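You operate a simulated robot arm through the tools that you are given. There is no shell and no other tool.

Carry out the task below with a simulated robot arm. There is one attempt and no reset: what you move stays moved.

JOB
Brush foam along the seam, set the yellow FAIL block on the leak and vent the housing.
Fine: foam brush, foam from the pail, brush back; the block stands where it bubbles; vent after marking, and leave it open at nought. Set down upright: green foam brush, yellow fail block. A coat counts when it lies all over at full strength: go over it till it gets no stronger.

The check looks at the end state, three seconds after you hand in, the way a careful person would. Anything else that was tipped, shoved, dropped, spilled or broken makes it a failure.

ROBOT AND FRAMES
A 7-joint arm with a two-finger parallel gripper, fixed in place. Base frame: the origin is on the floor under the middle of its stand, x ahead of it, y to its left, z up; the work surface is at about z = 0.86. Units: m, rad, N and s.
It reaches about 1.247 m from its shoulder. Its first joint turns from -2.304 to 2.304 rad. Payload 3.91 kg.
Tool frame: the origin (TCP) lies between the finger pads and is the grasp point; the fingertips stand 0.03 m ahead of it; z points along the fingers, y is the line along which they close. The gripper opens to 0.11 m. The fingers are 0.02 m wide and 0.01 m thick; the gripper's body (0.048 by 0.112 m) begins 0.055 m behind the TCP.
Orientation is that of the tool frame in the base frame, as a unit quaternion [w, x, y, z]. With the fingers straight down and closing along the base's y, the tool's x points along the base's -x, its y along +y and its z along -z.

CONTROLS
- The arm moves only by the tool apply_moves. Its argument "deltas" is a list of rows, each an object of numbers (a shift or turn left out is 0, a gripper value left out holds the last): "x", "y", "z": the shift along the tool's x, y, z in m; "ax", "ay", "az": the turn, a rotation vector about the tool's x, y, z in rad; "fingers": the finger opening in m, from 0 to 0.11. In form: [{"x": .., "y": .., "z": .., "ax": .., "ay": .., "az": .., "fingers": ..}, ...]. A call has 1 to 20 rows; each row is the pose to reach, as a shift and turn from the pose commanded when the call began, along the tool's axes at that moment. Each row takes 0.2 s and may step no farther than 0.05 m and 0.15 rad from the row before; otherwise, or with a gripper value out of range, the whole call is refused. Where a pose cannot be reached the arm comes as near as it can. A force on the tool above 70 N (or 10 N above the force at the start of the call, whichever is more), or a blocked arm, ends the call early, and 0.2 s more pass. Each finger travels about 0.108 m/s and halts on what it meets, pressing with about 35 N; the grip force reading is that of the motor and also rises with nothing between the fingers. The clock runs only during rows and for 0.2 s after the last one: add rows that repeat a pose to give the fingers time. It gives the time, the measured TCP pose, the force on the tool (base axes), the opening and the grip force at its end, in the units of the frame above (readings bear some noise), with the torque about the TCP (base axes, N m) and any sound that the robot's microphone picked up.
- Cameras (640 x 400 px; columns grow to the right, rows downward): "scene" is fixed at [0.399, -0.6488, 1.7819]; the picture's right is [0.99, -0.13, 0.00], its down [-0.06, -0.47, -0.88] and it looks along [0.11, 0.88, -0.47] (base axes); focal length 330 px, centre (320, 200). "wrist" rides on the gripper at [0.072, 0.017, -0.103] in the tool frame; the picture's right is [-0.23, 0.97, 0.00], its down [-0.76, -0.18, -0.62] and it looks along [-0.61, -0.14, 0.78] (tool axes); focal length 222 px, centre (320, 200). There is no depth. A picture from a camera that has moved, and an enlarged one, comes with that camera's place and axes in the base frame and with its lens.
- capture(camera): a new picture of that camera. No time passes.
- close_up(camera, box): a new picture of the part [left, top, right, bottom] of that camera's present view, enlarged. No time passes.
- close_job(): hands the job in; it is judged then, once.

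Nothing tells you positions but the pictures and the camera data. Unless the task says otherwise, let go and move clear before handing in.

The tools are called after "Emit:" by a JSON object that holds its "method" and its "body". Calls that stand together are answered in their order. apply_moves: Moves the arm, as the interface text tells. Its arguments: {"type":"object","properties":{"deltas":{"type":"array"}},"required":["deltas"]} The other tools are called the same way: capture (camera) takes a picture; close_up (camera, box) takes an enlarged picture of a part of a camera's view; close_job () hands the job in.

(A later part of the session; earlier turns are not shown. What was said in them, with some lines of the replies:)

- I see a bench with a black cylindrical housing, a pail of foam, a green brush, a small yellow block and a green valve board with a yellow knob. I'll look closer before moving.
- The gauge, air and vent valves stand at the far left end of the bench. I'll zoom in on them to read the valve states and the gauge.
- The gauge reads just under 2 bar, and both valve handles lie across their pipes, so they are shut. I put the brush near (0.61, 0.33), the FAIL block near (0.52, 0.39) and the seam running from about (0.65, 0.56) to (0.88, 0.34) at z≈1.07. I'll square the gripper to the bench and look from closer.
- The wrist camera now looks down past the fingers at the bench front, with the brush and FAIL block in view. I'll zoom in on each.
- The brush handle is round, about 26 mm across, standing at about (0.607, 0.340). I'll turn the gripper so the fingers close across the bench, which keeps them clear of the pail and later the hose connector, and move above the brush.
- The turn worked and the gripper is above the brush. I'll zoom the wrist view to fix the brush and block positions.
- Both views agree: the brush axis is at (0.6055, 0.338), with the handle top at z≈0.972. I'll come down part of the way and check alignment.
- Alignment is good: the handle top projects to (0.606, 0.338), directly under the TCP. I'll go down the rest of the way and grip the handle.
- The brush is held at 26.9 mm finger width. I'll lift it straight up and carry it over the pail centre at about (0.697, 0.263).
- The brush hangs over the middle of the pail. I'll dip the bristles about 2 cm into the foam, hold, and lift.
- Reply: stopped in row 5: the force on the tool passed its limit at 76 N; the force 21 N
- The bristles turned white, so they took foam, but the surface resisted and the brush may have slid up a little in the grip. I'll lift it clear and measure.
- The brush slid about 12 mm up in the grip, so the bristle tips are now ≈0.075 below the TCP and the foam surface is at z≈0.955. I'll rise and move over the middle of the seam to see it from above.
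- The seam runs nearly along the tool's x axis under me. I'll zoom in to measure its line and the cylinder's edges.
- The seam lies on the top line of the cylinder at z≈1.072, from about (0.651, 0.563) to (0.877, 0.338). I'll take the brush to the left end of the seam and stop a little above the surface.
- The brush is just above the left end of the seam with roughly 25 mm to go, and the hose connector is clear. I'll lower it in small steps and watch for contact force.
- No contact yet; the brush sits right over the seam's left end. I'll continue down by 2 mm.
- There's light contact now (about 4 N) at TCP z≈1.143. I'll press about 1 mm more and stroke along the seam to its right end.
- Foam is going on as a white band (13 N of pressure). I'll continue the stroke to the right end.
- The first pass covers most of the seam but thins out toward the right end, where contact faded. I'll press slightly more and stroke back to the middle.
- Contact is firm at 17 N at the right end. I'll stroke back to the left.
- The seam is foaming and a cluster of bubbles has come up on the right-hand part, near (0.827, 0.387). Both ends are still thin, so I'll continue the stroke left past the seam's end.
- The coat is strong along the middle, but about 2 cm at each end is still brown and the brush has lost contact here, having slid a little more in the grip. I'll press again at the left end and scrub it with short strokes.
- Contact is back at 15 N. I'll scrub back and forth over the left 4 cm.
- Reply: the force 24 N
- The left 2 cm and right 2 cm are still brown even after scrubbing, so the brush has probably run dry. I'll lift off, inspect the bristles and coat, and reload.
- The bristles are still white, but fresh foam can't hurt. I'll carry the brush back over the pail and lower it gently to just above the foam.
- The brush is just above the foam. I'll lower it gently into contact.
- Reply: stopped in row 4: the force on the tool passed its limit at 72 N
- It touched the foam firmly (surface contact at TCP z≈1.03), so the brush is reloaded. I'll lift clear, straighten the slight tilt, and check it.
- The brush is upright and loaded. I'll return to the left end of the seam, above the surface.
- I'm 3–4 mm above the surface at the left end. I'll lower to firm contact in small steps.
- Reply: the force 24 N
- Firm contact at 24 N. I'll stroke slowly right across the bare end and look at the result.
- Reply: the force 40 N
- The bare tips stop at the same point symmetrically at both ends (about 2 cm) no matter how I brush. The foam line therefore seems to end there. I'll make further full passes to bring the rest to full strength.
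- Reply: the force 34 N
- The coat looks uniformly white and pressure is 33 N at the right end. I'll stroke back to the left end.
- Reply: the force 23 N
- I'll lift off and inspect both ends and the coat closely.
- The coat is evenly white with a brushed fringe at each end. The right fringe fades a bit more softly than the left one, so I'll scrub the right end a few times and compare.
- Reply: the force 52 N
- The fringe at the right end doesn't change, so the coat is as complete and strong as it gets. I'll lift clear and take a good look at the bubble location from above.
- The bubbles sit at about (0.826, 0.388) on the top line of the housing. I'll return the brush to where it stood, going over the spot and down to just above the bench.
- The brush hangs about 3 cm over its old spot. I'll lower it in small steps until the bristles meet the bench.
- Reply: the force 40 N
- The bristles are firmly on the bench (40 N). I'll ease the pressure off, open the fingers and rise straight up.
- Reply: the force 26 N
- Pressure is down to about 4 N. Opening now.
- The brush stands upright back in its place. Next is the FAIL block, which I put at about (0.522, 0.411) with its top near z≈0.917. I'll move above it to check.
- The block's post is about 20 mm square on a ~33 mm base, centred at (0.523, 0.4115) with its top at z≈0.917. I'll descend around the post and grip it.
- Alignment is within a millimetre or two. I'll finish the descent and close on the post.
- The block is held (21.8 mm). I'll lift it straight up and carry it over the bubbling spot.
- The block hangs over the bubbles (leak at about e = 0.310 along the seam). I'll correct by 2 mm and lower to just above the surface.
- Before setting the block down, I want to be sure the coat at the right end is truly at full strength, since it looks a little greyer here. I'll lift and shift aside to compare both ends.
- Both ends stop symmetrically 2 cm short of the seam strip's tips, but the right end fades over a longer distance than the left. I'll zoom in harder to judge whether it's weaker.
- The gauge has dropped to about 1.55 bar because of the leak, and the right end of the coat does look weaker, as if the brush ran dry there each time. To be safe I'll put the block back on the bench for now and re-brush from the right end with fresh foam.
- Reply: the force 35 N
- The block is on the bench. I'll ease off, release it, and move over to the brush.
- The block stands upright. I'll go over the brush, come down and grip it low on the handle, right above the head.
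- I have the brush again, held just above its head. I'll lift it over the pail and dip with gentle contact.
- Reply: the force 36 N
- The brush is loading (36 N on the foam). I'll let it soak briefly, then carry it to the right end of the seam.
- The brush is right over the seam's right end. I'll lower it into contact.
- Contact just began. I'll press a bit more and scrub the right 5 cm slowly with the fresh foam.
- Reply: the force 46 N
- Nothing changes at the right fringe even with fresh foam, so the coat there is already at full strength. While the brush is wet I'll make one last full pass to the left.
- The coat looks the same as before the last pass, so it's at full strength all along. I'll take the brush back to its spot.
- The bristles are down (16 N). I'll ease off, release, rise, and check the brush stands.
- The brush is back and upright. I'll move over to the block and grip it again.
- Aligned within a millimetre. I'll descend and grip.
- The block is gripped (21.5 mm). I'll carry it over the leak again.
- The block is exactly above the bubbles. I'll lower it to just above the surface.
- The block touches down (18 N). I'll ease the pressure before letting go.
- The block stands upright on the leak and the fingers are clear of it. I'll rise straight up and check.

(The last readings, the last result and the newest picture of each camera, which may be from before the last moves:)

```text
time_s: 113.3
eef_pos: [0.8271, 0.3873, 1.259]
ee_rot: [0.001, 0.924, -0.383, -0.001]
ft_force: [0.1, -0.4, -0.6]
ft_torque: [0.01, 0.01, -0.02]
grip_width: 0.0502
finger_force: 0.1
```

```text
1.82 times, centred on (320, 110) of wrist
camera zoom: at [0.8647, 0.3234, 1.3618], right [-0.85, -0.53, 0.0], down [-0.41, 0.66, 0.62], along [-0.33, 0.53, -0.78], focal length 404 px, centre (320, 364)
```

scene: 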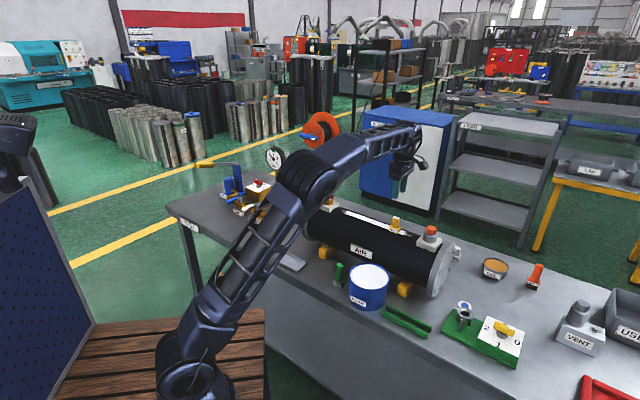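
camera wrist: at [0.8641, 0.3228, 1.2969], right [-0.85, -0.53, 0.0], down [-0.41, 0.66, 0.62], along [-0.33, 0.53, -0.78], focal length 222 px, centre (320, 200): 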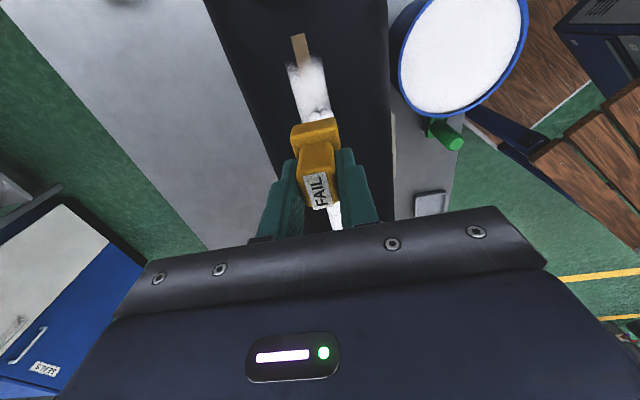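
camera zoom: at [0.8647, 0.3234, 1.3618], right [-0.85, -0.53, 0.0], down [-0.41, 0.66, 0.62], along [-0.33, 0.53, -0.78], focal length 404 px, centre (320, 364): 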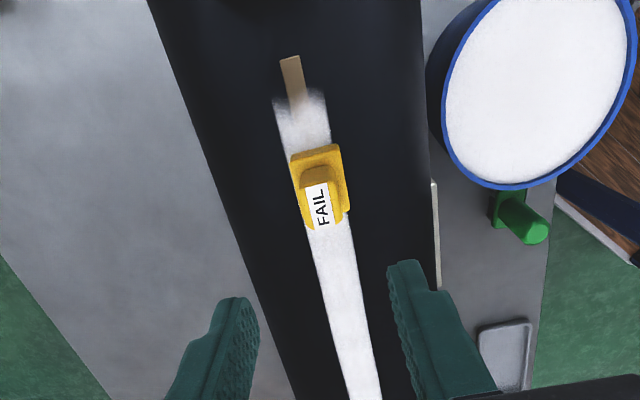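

The FAIL block stands square on the bubbling spot. Now for the vent. I'll retreat clear of the hose and swing round to look at the VENT valve, which I put around (0.28, 0.88).

Emit:
{"method": "apply_moves", "body": {"deltas": [{"x": -0.0192, "y": 0.0368, "z": -0.01, "fingers": 0.03}, {"x": -0.0384, "y": 0.0735, "z": -0.02}, {"x": -0.0576, "y": 0.1103, "z": -0.03}, {"x": -0.0767, "y": 0.1471, "z": -0.041}, {"x": -0.0959, "y": 0.1839, "z": -0.041}, {"x": -0.1151, "y": 0.2206, "z": -0.041}, {"x": -0.1343, "y": 0.2574, "z": -0.041}, {"x": -0.1775, "y": 0.244, "z": -0.041}, {"x": -0.2207, "y": 0.2307, "z": -0.041}, {"x": -0.2639, "y": 0.2173, "z": -0.041}, {"x": -0.3071, "y": 0.204, "z": -0.041}, {"x": -0.3504, "y": 0.1906, "z": -0.041}, {"x": -0.3936, "y": 0.1773, "z": -0.041}, {"x": -0.4368, "y": 0.1639, "z": -0.041}, {"x": -0.48, "y": 0.1506, "z": -0.041}, {"x": -0.5232, "y": 0.1372, "z": -0.041}, {"x": -0.5232, "y": 0.1372, "z": -0.041}]}}

Emit:
{"method": "capture", "body": {"camera": "wrist"}}

Emit:
{"method": "capture", "body": {"camera": "scene"}}

```text
time_s: 116.9
eef_pos: [0.3598, 0.6608, 1.3003]
ee_rot: [-0.001, 0.923, -0.384, -0.001]
ft_force: [-0.5, -0.1, 0.0]
ft_torque: [0.01, -0.03, 0.03]
grip_width: 0.0299
finger_force: 0.1
```

```text
taken
camera wrist: at [0.3978, 0.5968, 1.4045], right [-0.85, -0.53, 0.0], down [-0.41, 0.66, 0.62], along [-0.33, 0.53, -0.78], focal length 222 px, centre (320, 200)
```

wrist: 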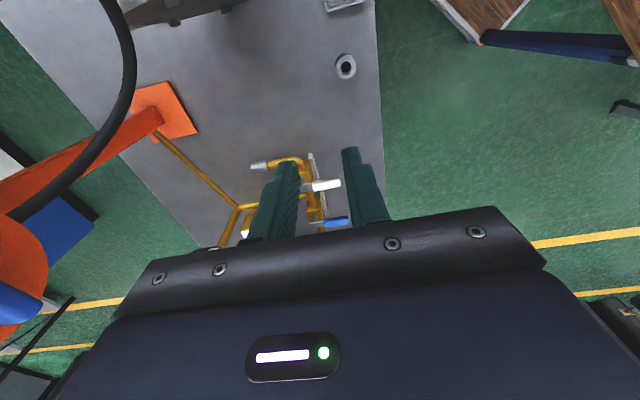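

```text
taken
```

scene: 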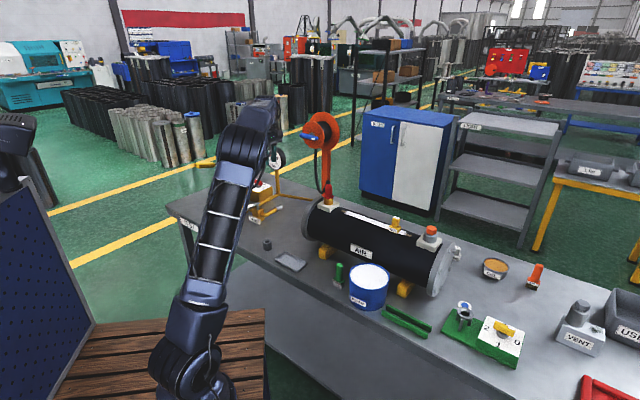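

The VENT handle (white) and AIR handle (blue) both point across their pipes toward the bench front, i.e. shut. I'll zoom in.

Emit:
{"method": "close_up", "body": {"camera": "wrist", "box": [230, 130, 370, 250]}}

Emit:
{"method": "close_up", "body": {"camera": "scene", "box": [235, 140, 305, 230]}}

```text
3.33 times, centred on (300, 190) of wrist
camera zoom: at [0.3978, 0.5968, 1.4045], right [-0.85, -0.53, 0.0], down [-0.41, 0.66, 0.62], along [-0.33, 0.53, -0.78], focal length 740 px, centre (387, 233)
```

zoom: 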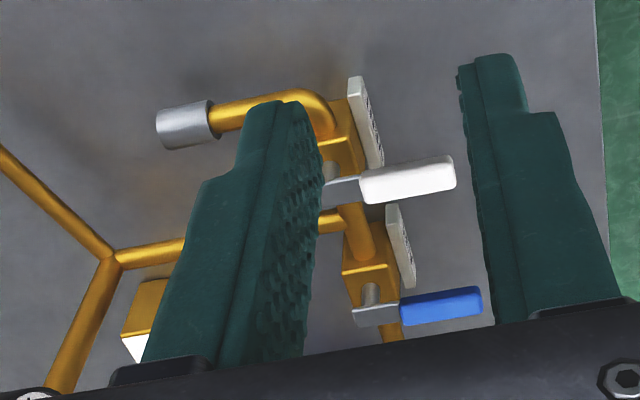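

```text
4.44 times, centred on (270, 185) of scene
camera zoom: at [0.399, -0.6488, 1.7819], right [0.99, -0.13, 0.0], down [-0.06, -0.47, -0.88], along [0.11, 0.88, -0.47], focal length 1466 px, centre (542, 267)
```

zoom: 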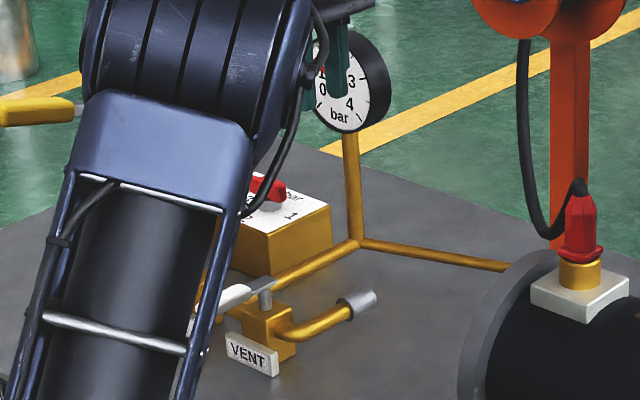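

The valve line runs AIR → tee → VENT → outlet, with both handles perpendicular to it. I'll open the fingers out of the view and go closer to measure the VENT handle accurately.

Emit:
{"method": "apply_moves", "body": {"deltas": [{"x": -0.0265, "y": -0.0088, "z": 0.0375, "fingers": 0.11}, {"x": -0.053, "y": -0.0177, "z": 0.075}, {"x": -0.0796, "y": -0.0265, "z": 0.1125}, {"x": -0.1061, "y": -0.0354, "z": 0.15}, {"x": -0.1061, "y": -0.0354, "z": 0.15}]}}

Emit:
{"method": "capture", "body": {"camera": "wrist"}}

Emit:
{"method": "close_up", "body": {"camera": "wrist", "box": [230, 100, 410, 240]}}

Emit:
{"method": "close_up", "body": {"camera": "scene", "box": [215, 140, 305, 230]}}

```text
time_s: 118.1
eef_pos: [0.3099, 0.7613, 1.1507]
ee_rot: [-0.001, 0.924, -0.384, -0.001]
ft_force: [0.2, 0.1, 0.5]
ft_torque: [0.0, 0.0, -0.02]
grip_width: 0.1097
finger_force: 0.0
```

```text
taken
camera wrist: at [0.3479, 0.6969, 1.2546], right [-0.85, -0.53, 0.0], down [-0.41, 0.66, 0.62], along [-0.33, 0.53, -0.78], focal length 222 px, centre (320, 200)
```

wrist: 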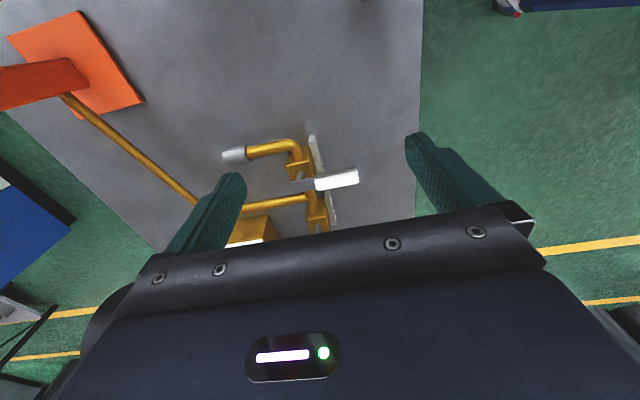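

```text
2.86 times, centred on (320, 170) of wrist
camera zoom: at [0.3479, 0.6969, 1.2546], right [-0.85, -0.53, 0.0], down [-0.41, 0.66, 0.62], along [-0.33, 0.53, -0.78], focal length 635 px, centre (320, 286)
```

zoom: 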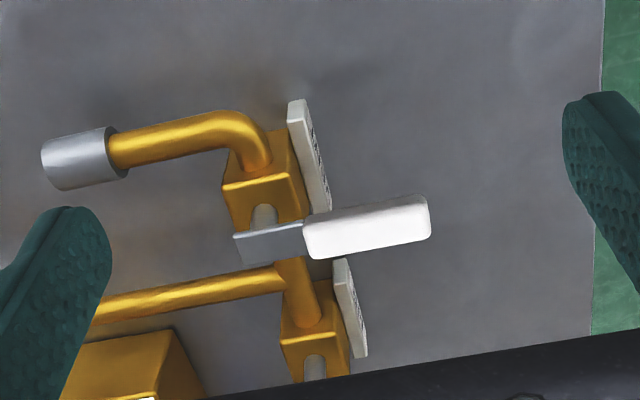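

```text
4.44 times, centred on (260, 185) of scene
camera zoom: at [0.399, -0.6488, 1.7819], right [0.99, -0.13, 0.0], down [-0.06, -0.47, -0.88], along [0.11, 0.88, -0.47], focal length 1466 px, centre (587, 267)
```

zoom: 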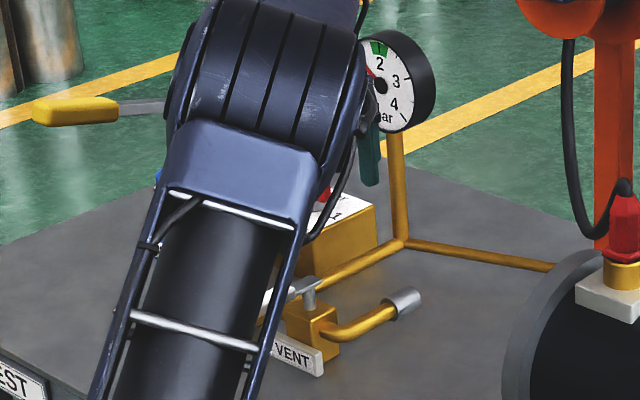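

I now have the VENT handle: pivot near (0.265, 0.884), grip end near (0.199, 0.822), z≈0.965, lying across the pipe. I'll close the fingers and come down beside the grip on its AIR side, ready to sweep it round.

Emit:
{"method": "apply_moves", "body": {"deltas": [{"x": -0.0367, "y": 0.0038, "fingers": 0.05}, {"x": -0.0734, "y": 0.0076, "fingers": 0.0}, {"x": -0.1102, "y": 0.0114, "fingers": 0.0}, {"x": -0.1489, "y": 0.0152, "fingers": 0.0}, {"x": -0.1489, "y": 0.0152, "z": 0.04, "fingers": 0.0}, {"x": -0.1489, "y": 0.0152, "z": 0.08, "fingers": 0.0}, {"x": -0.1489, "y": 0.0152, "z": 0.1, "fingers": 0.0}, {"x": -0.1489, "y": 0.0152, "z": 0.1, "fingers": 0.0}]}}

Emit:
{"method": "capture", "body": {"camera": "wrist"}}

Emit:
{"method": "close_up", "body": {"camera": "wrist", "box": [230, 80, 410, 240]}}

Emit:
{"method": "close_up", "body": {"camera": "scene", "box": [215, 140, 305, 230]}}

```text
time_s: 119.9
eef_pos: [0.195, 0.855, 1.0508]
ee_rot: [-0.002, 0.923, -0.384, 0.0]
ft_force: [-0.2, 0.1, -0.3]
ft_torque: [0.02, -0.01, 0.04]
grip_width: 0.0
finger_force: 35.6
```

```text
taken
camera wrist: at [0.2326, 0.792, 1.1546], right [-0.85, -0.53, 0.0], down [-0.41, 0.66, 0.62], along [-0.33, 0.53, -0.78], focal length 222 px, centre (320, 200)
```

wrist: 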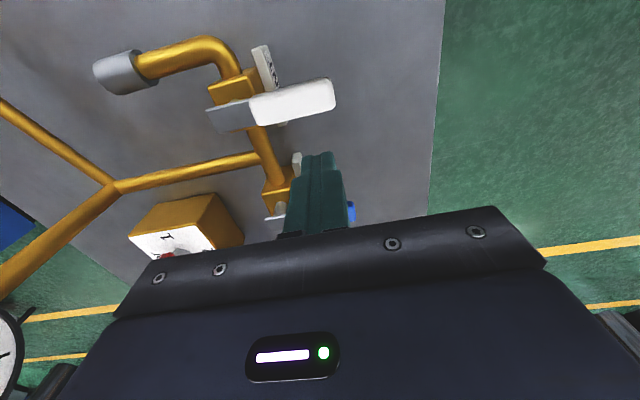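

```text
2.50 times, centred on (320, 160) of wrist
camera zoom: at [0.2326, 0.792, 1.1546], right [-0.85, -0.53, 0.0], down [-0.41, 0.66, 0.62], along [-0.33, 0.53, -0.78], focal length 555 px, centre (320, 300)
```

zoom: 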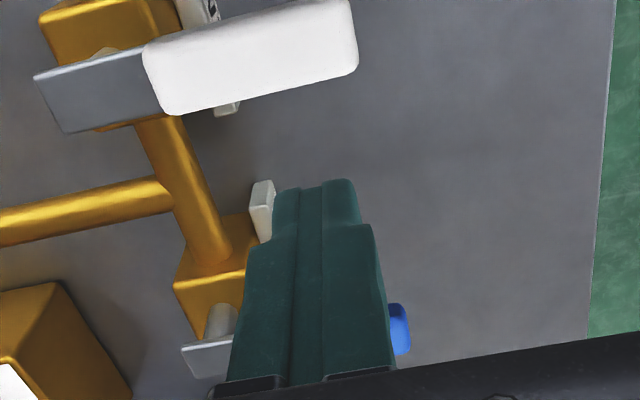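

```text
4.44 times, centred on (260, 185) of scene
camera zoom: at [0.399, -0.6488, 1.7819], right [0.99, -0.13, 0.0], down [-0.06, -0.47, -0.88], along [0.11, 0.88, -0.47], focal length 1466 px, centre (587, 267)
```

zoom: 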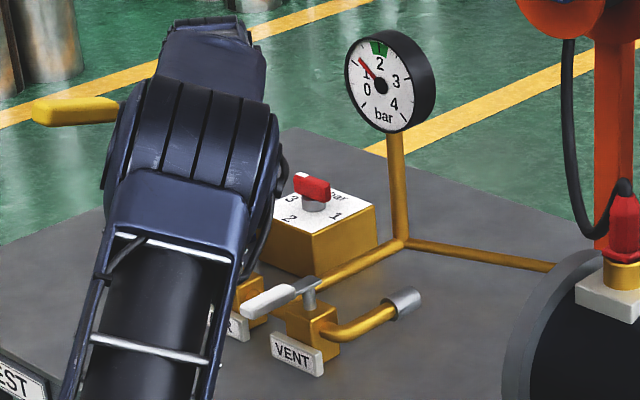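

The gauge is visible now at about 1.3 bar. My finger tips sit beside the handle but only ~4 mm clear, so I'll shift 7 mm toward AIR while lowering to handle height.

Emit:
{"method": "apply_moves", "body": {"deltas": [{"x": -0.007, "y": 0.0, "z": 0.0, "fingers": 0.0}, {"x": -0.007, "z": 0.04, "fingers": 0.0}, {"x": -0.007, "z": 0.07, "fingers": 0.0}, {"x": -0.007, "z": 0.081, "fingers": 0.0}, {"x": -0.007, "z": 0.081, "fingers": 0.0}]}}

Emit:
{"method": "capture", "body": {"camera": "wrist"}}

Emit:
{"method": "close_up", "body": {"camera": "scene", "box": [235, 180, 305, 230]}}

```text
time_s: 121.1
eef_pos: [0.1894, 0.8603, 0.9699]
ee_rot: [-0.001, 0.923, -0.384, -0.001]
ft_force: [-0.5, 0.3, -0.5]
ft_torque: [0.0, -0.02, 0.04]
grip_width: 0.0001
finger_force: 34.7
```

```text
taken
camera wrist: at [0.2269, 0.7967, 1.0732], right [-0.85, -0.53, 0.0], down [-0.41, 0.66, 0.62], along [-0.33, 0.53, -0.78], focal length 222 px, centre (320, 200)
```

wrist: 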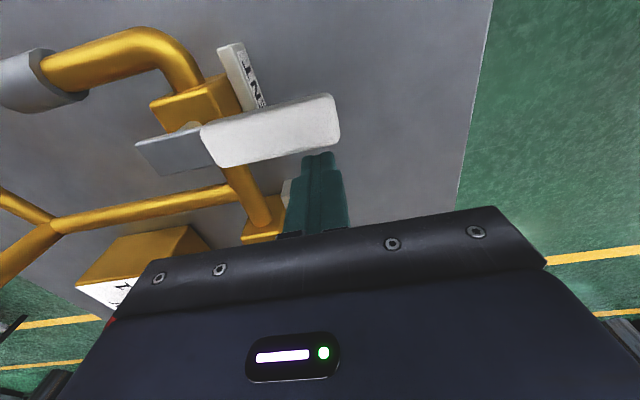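

```text
8.00 times, centred on (270, 205) of scene
camera zoom: at [0.399, -0.6488, 1.7819], right [0.99, -0.13, 0.0], down [-0.06, -0.47, -0.88], along [0.11, 0.88, -0.47], focal length 2639 px, centre (720, 160)
```

zoom: 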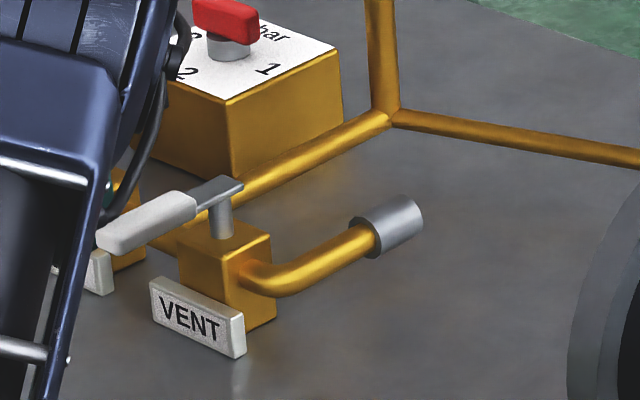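

The fingers are beside the outer part of the grip. I'll push gently toward the outlet side, about 15° first, to see whether it turns this way.

Emit:
{"method": "apply_moves", "body": {"deltas": [{"x": 0.006, "y": 0.0, "fingers": 0.0}, {"x": 0.0114, "y": -0.0003, "fingers": 0.0}, {"x": 0.016, "y": 0.001, "fingers": 0.0}, {"x": 0.02, "y": 0.0017, "fingers": 0.0}, {"x": 0.024, "y": 0.0024, "fingers": 0.0}]}}

Emit:
{"method": "capture", "body": {"camera": "wrist"}}

Emit:
{"method": "close_up", "body": {"camera": "scene", "box": [235, 180, 305, 230]}}

```text
time_s: 122.3
eef_pos: [0.2045, 0.8419, 0.9708]
ee_rot: [-0.001, 0.923, -0.384, 0.0]
ft_force: [0.0, -0.2, 0.6]
ft_torque: [0.02, -0.05, 0.0]
grip_width: 0.0
finger_force: 35.1
```

```text
taken
camera wrist: at [0.2425, 0.7783, 1.0732], right [-0.85, -0.53, 0.0], down [-0.41, 0.66, 0.62], along [-0.33, 0.53, -0.78], focal length 222 px, centre (320, 200)
```

wrist: 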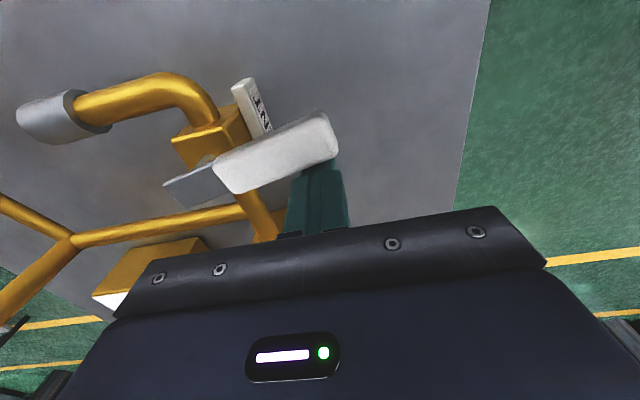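

```text
8.00 times, centred on (270, 205) of scene
camera zoom: at [0.399, -0.6488, 1.7819], right [0.99, -0.13, 0.0], down [-0.06, -0.47, -0.88], along [0.11, 0.88, -0.47], focal length 2639 px, centre (720, 160)
```

zoom: 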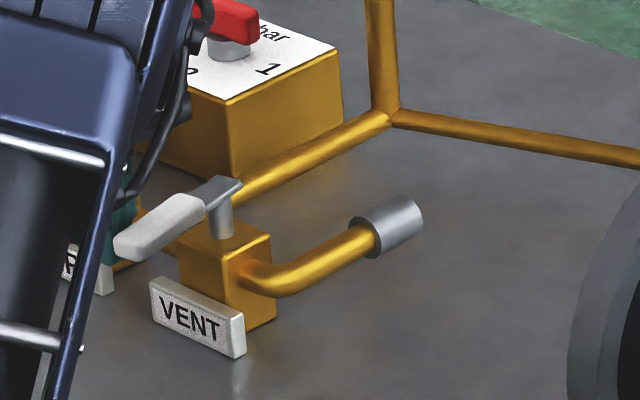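

The handle turns freely toward the outlet side. I'll follow the arc round to about 75°.

Emit:
{"method": "apply_moves", "body": {"deltas": [{"x": 0.0097, "y": 0.0011, "fingers": 0.0}, {"x": 0.0214, "y": 0.0004, "fingers": 0.0}, {"x": 0.03, "y": -0.002, "fingers": 0.0}, {"x": 0.0392, "y": -0.0049, "fingers": 0.0}, {"x": 0.0475, "y": -0.0097, "fingers": 0.0}, {"x": 0.0555, "y": -0.0153, "fingers": 0.0}, {"x": 0.0625, "y": -0.0225, "fingers": 0.0}, {"x": 0.0688, "y": -0.0306, "fingers": 0.0}]}}

Emit:
{"method": "capture", "body": {"camera": "wrist"}}

Emit:
{"method": "close_up", "body": {"camera": "scene", "box": [225, 140, 305, 230]}}

```text
time_s: 124.1
eef_pos: [0.2748, 0.8133, 0.9694]
ee_rot: [-0.001, 0.924, -0.383, -0.001]
ft_force: [0.5, -0.2, -0.6]
ft_torque: [0.02, -0.03, 0.01]
grip_width: 0.0
finger_force: 35.3
```

```text
taken
camera wrist: at [0.3128, 0.7509, 1.0731], right [-0.85, -0.53, 0.0], down [-0.41, 0.66, 0.62], along [-0.33, 0.53, -0.78], focal length 222 px, centre (320, 200)
```

wrist: 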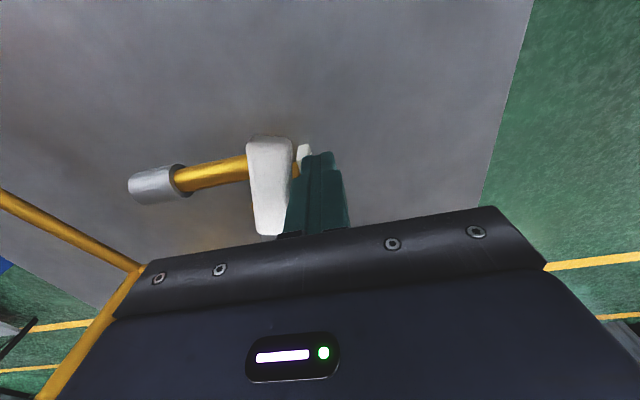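

```text
4.44 times, centred on (265, 185) of scene
camera zoom: at [0.399, -0.6488, 1.7819], right [0.99, -0.13, 0.0], down [-0.06, -0.47, -0.88], along [0.11, 0.88, -0.47], focal length 1466 px, centre (564, 267)
```

zoom: 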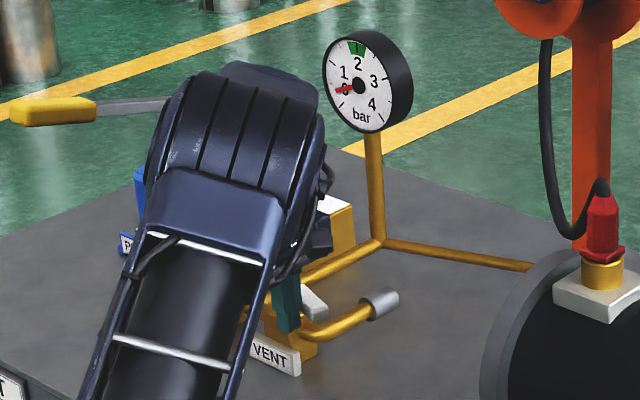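

The gauge is falling, now below 0.5 bar. I'll push the handle the rest of the way to 90°.

Emit:
{"method": "apply_moves", "body": {"deltas": [{"x": 0.004, "y": -0.008, "fingers": 0.0}, {"x": 0.0065, "y": -0.014, "fingers": 0.0}, {"x": 0.0073, "y": -0.018, "fingers": 0.0}, {"x": 0.0073, "y": -0.0205, "fingers": 0.0}, {"x": 0.0073, "y": -0.0205, "fingers": 0.0}]}}

Emit:
{"method": "capture", "body": {"camera": "wrist"}}

Emit:
{"method": "close_up", "body": {"camera": "scene", "box": [225, 140, 305, 230]}}

```text
time_s: 125.3
eef_pos: [0.295, 0.8242, 0.9702]
ee_rot: [-0.001, 0.924, -0.383, 0.0]
ft_force: [0.5, -0.1, -0.2]
ft_torque: [0.03, 0.03, 0.01]
grip_width: 0.0
finger_force: 35.0
```

```text
taken
camera wrist: at [0.3319, 0.7603, 1.0734], right [-0.85, -0.53, 0.0], down [-0.41, 0.66, 0.62], along [-0.33, 0.53, -0.78], focal length 222 px, centre (320, 200)
```

wrist: 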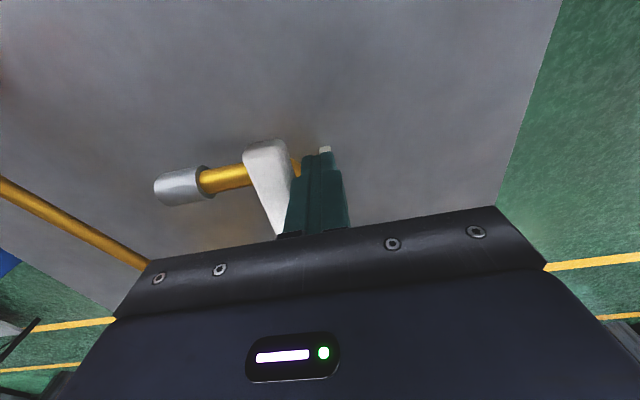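

```text
4.44 times, centred on (265, 185) of scene
camera zoom: at [0.399, -0.6488, 1.7819], right [0.99, -0.13, 0.0], down [-0.06, -0.47, -0.88], along [0.11, 0.88, -0.47], focal length 1466 px, centre (564, 267)
```

zoom: 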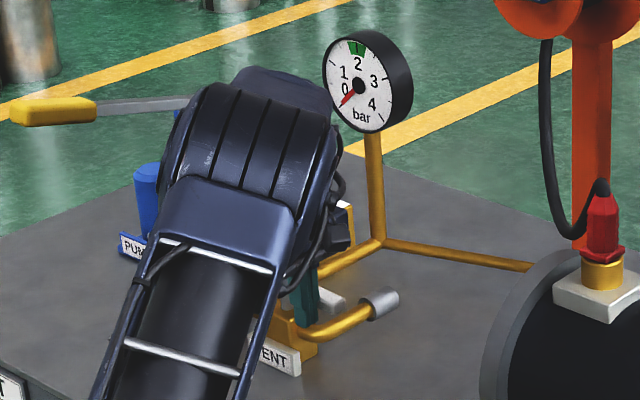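

The gauge needle is close to 0. I'll back the fingers away from the handle, rise, and check the handle angle.

Emit:
{"method": "apply_moves", "body": {"deltas": [{"y": 0.02, "fingers": 0.0}, {"y": 0.04, "fingers": 0.0}, {"y": 0.04, "z": -0.045, "fingers": 0.0}, {"y": 0.04, "z": -0.09, "fingers": 0.0}, {"y": 0.04, "z": -0.135, "fingers": 0.03}, {"x": 0.04, "y": 0.04, "z": -0.16, "fingers": 0.11}, {"x": 0.08, "y": 0.04, "z": -0.18, "fingers": 0.11}, {"x": 0.08, "y": 0.04, "z": -0.18, "fingers": 0.11}]}}

Emit:
{"method": "capture", "body": {"camera": "wrist"}}

Emit:
{"method": "close_up", "body": {"camera": "wrist", "box": [230, 100, 410, 240]}}

Emit:
{"method": "close_up", "body": {"camera": "scene", "box": [225, 140, 305, 230]}}

Emit:
{"method": "close_up", "body": {"camera": "scene", "box": [262, 142, 288, 172]}}

```text
time_s: 127.1
eef_pos: [0.3238, 0.7399, 1.1506]
ee_rot: [0.0, 0.923, -0.384, -0.001]
ft_force: [0.4, 0.7, 1.0]
ft_torque: [-0.04, 0.02, 0.01]
grip_width: 0.1099
finger_force: 0.1
```

```text
taken
camera wrist: at [0.3609, 0.676, 1.2536], right [-0.85, -0.53, 0.0], down [-0.41, 0.66, 0.62], along [-0.33, 0.53, -0.78], focal length 222 px, centre (320, 200)
```

wrist: 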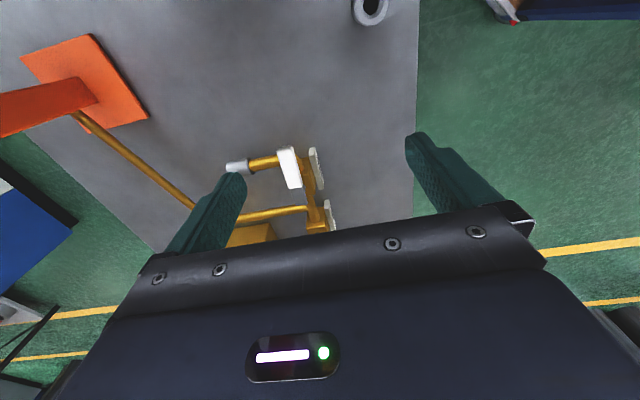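

```text
2.86 times, centred on (320, 170) of wrist
camera zoom: at [0.3609, 0.676, 1.2536], right [-0.85, -0.53, 0.0], down [-0.41, 0.66, 0.62], along [-0.33, 0.53, -0.78], focal length 635 px, centre (320, 286)
```

zoom: 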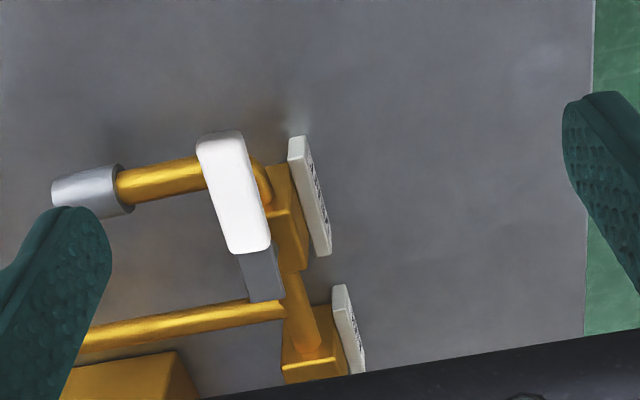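

```text
4.44 times, centred on (265, 185) of scene
camera zoom: at [0.399, -0.6488, 1.7819], right [0.99, -0.13, 0.0], down [-0.06, -0.47, -0.88], along [0.11, 0.88, -0.47], focal length 1466 px, centre (564, 267)
```

zoom: 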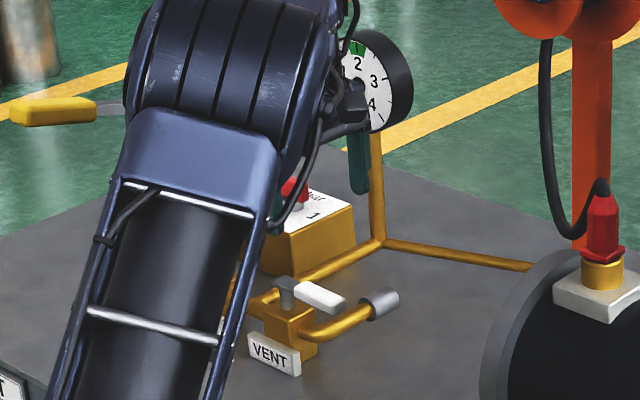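

```text
13.33 times, centred on (275, 157) of scene
camera zoom: at [0.399, -0.6488, 1.7819], right [0.99, -0.13, 0.0], down [-0.06, -0.47, -0.88], along [0.11, 0.88, -0.47], focal length 4398 px, centre (920, 773)
```

zoom: 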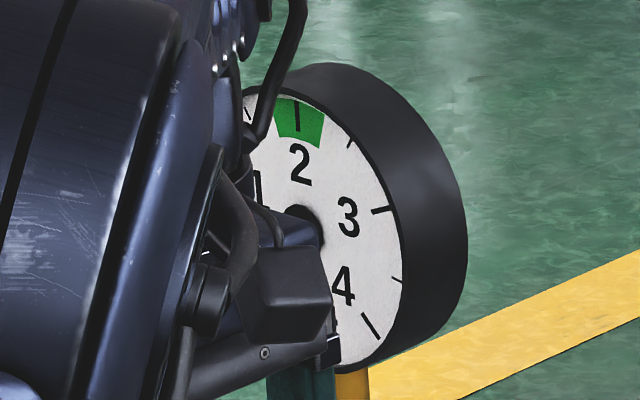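

The vent handle now lies along the pipe, i.e. open. I'll withdraw the arm along the clear route so I can read the gauge and check everything.

Emit:
{"method": "apply_moves", "body": {"deltas": [{"x": 0.0205, "y": 0.0077, "z": -0.0375, "fingers": 0.11}, {"x": 0.041, "y": 0.0155, "z": -0.075}, {"x": 0.0616, "y": 0.0232, "z": -0.1125}, {"x": 0.0821, "y": 0.0309, "z": -0.15}, {"x": 0.1254, "y": 0.0459, "z": -0.1525}, {"x": 0.1687, "y": 0.061, "z": -0.155}, {"x": 0.212, "y": 0.076, "z": -0.1575}, {"x": 0.2554, "y": 0.091, "z": -0.16}, {"x": 0.2987, "y": 0.106, "z": -0.1625}, {"x": 0.342, "y": 0.1211, "z": -0.165}, {"x": 0.3853, "y": 0.1361, "z": -0.1675}, {"x": 0.4286, "y": 0.1511, "z": -0.17}, {"x": 0.4724, "y": 0.144, "z": -0.176}, {"x": 0.5163, "y": 0.137, "z": -0.182}, {"x": 0.5601, "y": 0.1299, "z": -0.188}, {"x": 0.604, "y": 0.1228, "z": -0.194}, {"x": 0.6478, "y": 0.1157, "z": -0.2}]}}

Emit:
{"method": "capture", "body": {"camera": "scene"}}

Emit:
{"method": "close_up", "body": {"camera": "scene", "box": [225, 140, 305, 230]}}

Emit:
{"method": "close_up", "body": {"camera": "scene", "box": [262, 142, 288, 172]}}

Emit:
{"method": "close_up", "body": {"camera": "scene", "box": [300, 180, 460, 310]}}

```text
time_s: 130.7
eef_pos: [0.6969, 0.1983, 1.3477]
ee_rot: [0.0, 0.924, -0.383, 0.0]
ft_force: [0.4, 0.7, 0.0]
ft_torque: [-0.04, 0.01, 0.02]
grip_width: 0.11
finger_force: 0.1
```

```text
taken
```

scene: 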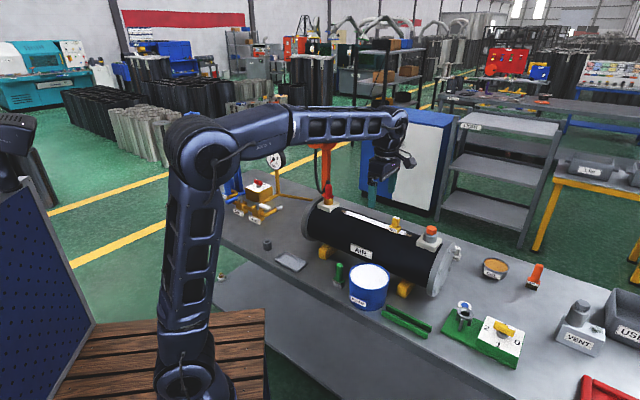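

```text
4.44 times, centred on (265, 185) of scene
camera zoom: at [0.399, -0.6488, 1.7819], right [0.99, -0.13, 0.0], down [-0.06, -0.47, -0.88], along [0.11, 0.88, -0.47], focal length 1466 px, centre (564, 267)
```

zoom: 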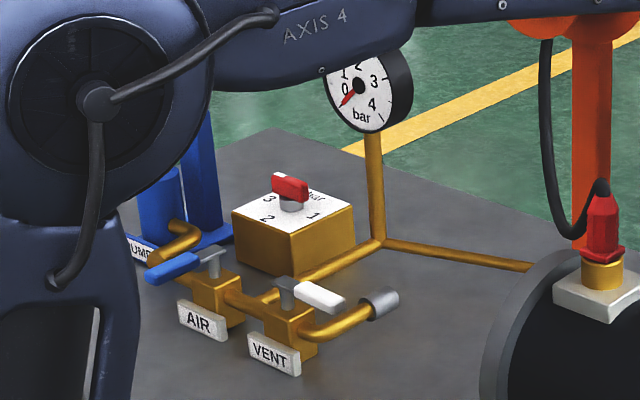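

```text
13.33 times, centred on (275, 157) of scene
camera zoom: at [0.399, -0.6488, 1.7819], right [0.99, -0.13, 0.0], down [-0.06, -0.47, -0.88], along [0.11, 0.88, -0.47], focal length 4398 px, centre (920, 773)
```

zoom: 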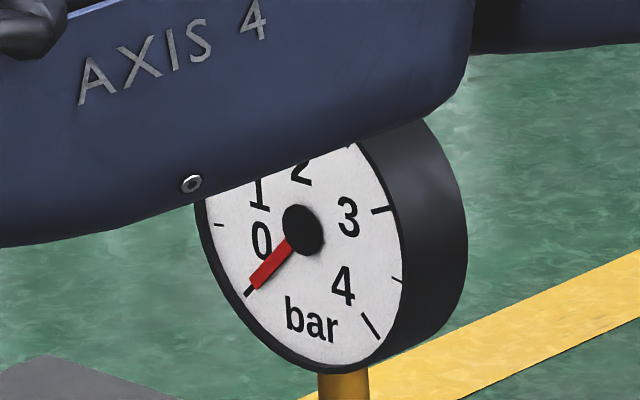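

```text
3.08 times, centred on (380, 245) of scene
camera zoom: at [0.399, -0.6488, 1.7819], right [0.99, -0.13, 0.0], down [-0.06, -0.47, -0.88], along [0.11, 0.88, -0.47], focal length 1015 px, centre (135, 62)
```

zoom: 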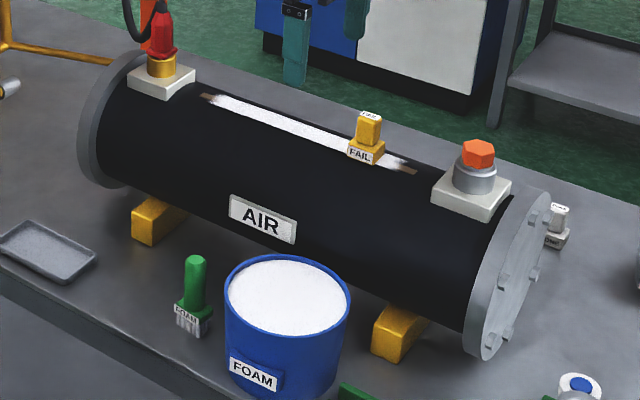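

The gauge rests on 0 with the vent handle along the pipe and AIR still shut. The brush and block both stand upright and the arm is clear. One last close look at the block and brush before handing in.

Emit:
{"method": "close_up", "body": {"camera": "scene", "box": [375, 205, 425, 240]}}

Emit:
{"method": "close_up", "body": {"camera": "scene", "box": [320, 250, 400, 310]}}

```text
11.43 times, centred on (400, 222) of scene
camera zoom: at [0.399, -0.6488, 1.7819], right [0.99, -0.13, 0.0], down [-0.06, -0.47, -0.88], along [0.11, 0.88, -0.47], focal length 3770 px, centre (-594, -57)
```

zoom: 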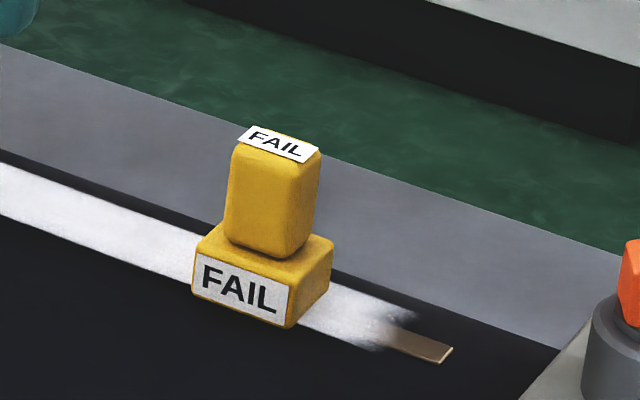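

```text
6.67 times, centred on (360, 280) of scene
camera zoom: at [0.399, -0.6488, 1.7819], right [0.99, -0.13, 0.0], down [-0.06, -0.47, -0.88], along [0.11, 0.88, -0.47], focal length 2199 px, centre (53, -333)
```

zoom: 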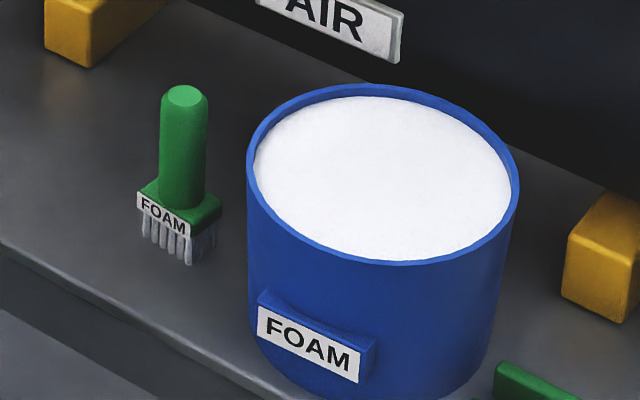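

The seam is foamed, the FAIL block stands upright on the leak, and the brush is upright in its place. The vent is open with the gauge at 0, and the arm is clear. I'm handing in.

Emit:
{"method": "close_job", "body": {}}

```text
The job is handed in.
```

The job is handed in. The seam is foamed, the yellow FAIL block marks the leak, and the housing is vented.

- **Foam:** I went over the seam several times with three loads of foam from the pail, until extra passes changed nothing. About 2 cm of bare seam strip stayed uncoated at each end. Fresh foam and more scrubbing did not move that edge, so I took it as the end of the foam line. It is the one point a check might question.
- **Leak and block:** The bubbles came up towards the right-hand end of the seam, at about (0.826, 0.388). The FAIL block stands upright on that spot.
- **Extra step:** Partway through I put the FAIL block back on the bench to re-brush the right end, then placed it on the leak afterwards.
- **Brush:** The green brush is back where it started, within a few millimetres, and upright.
- **Vent:** I turned the VENT handle to lie along its pipe only after the block was in place. The gauge reads 0, the valve is left open, and AIR is still shut.

I saw nothing else tipped, shoved or spilled in the last pictures.
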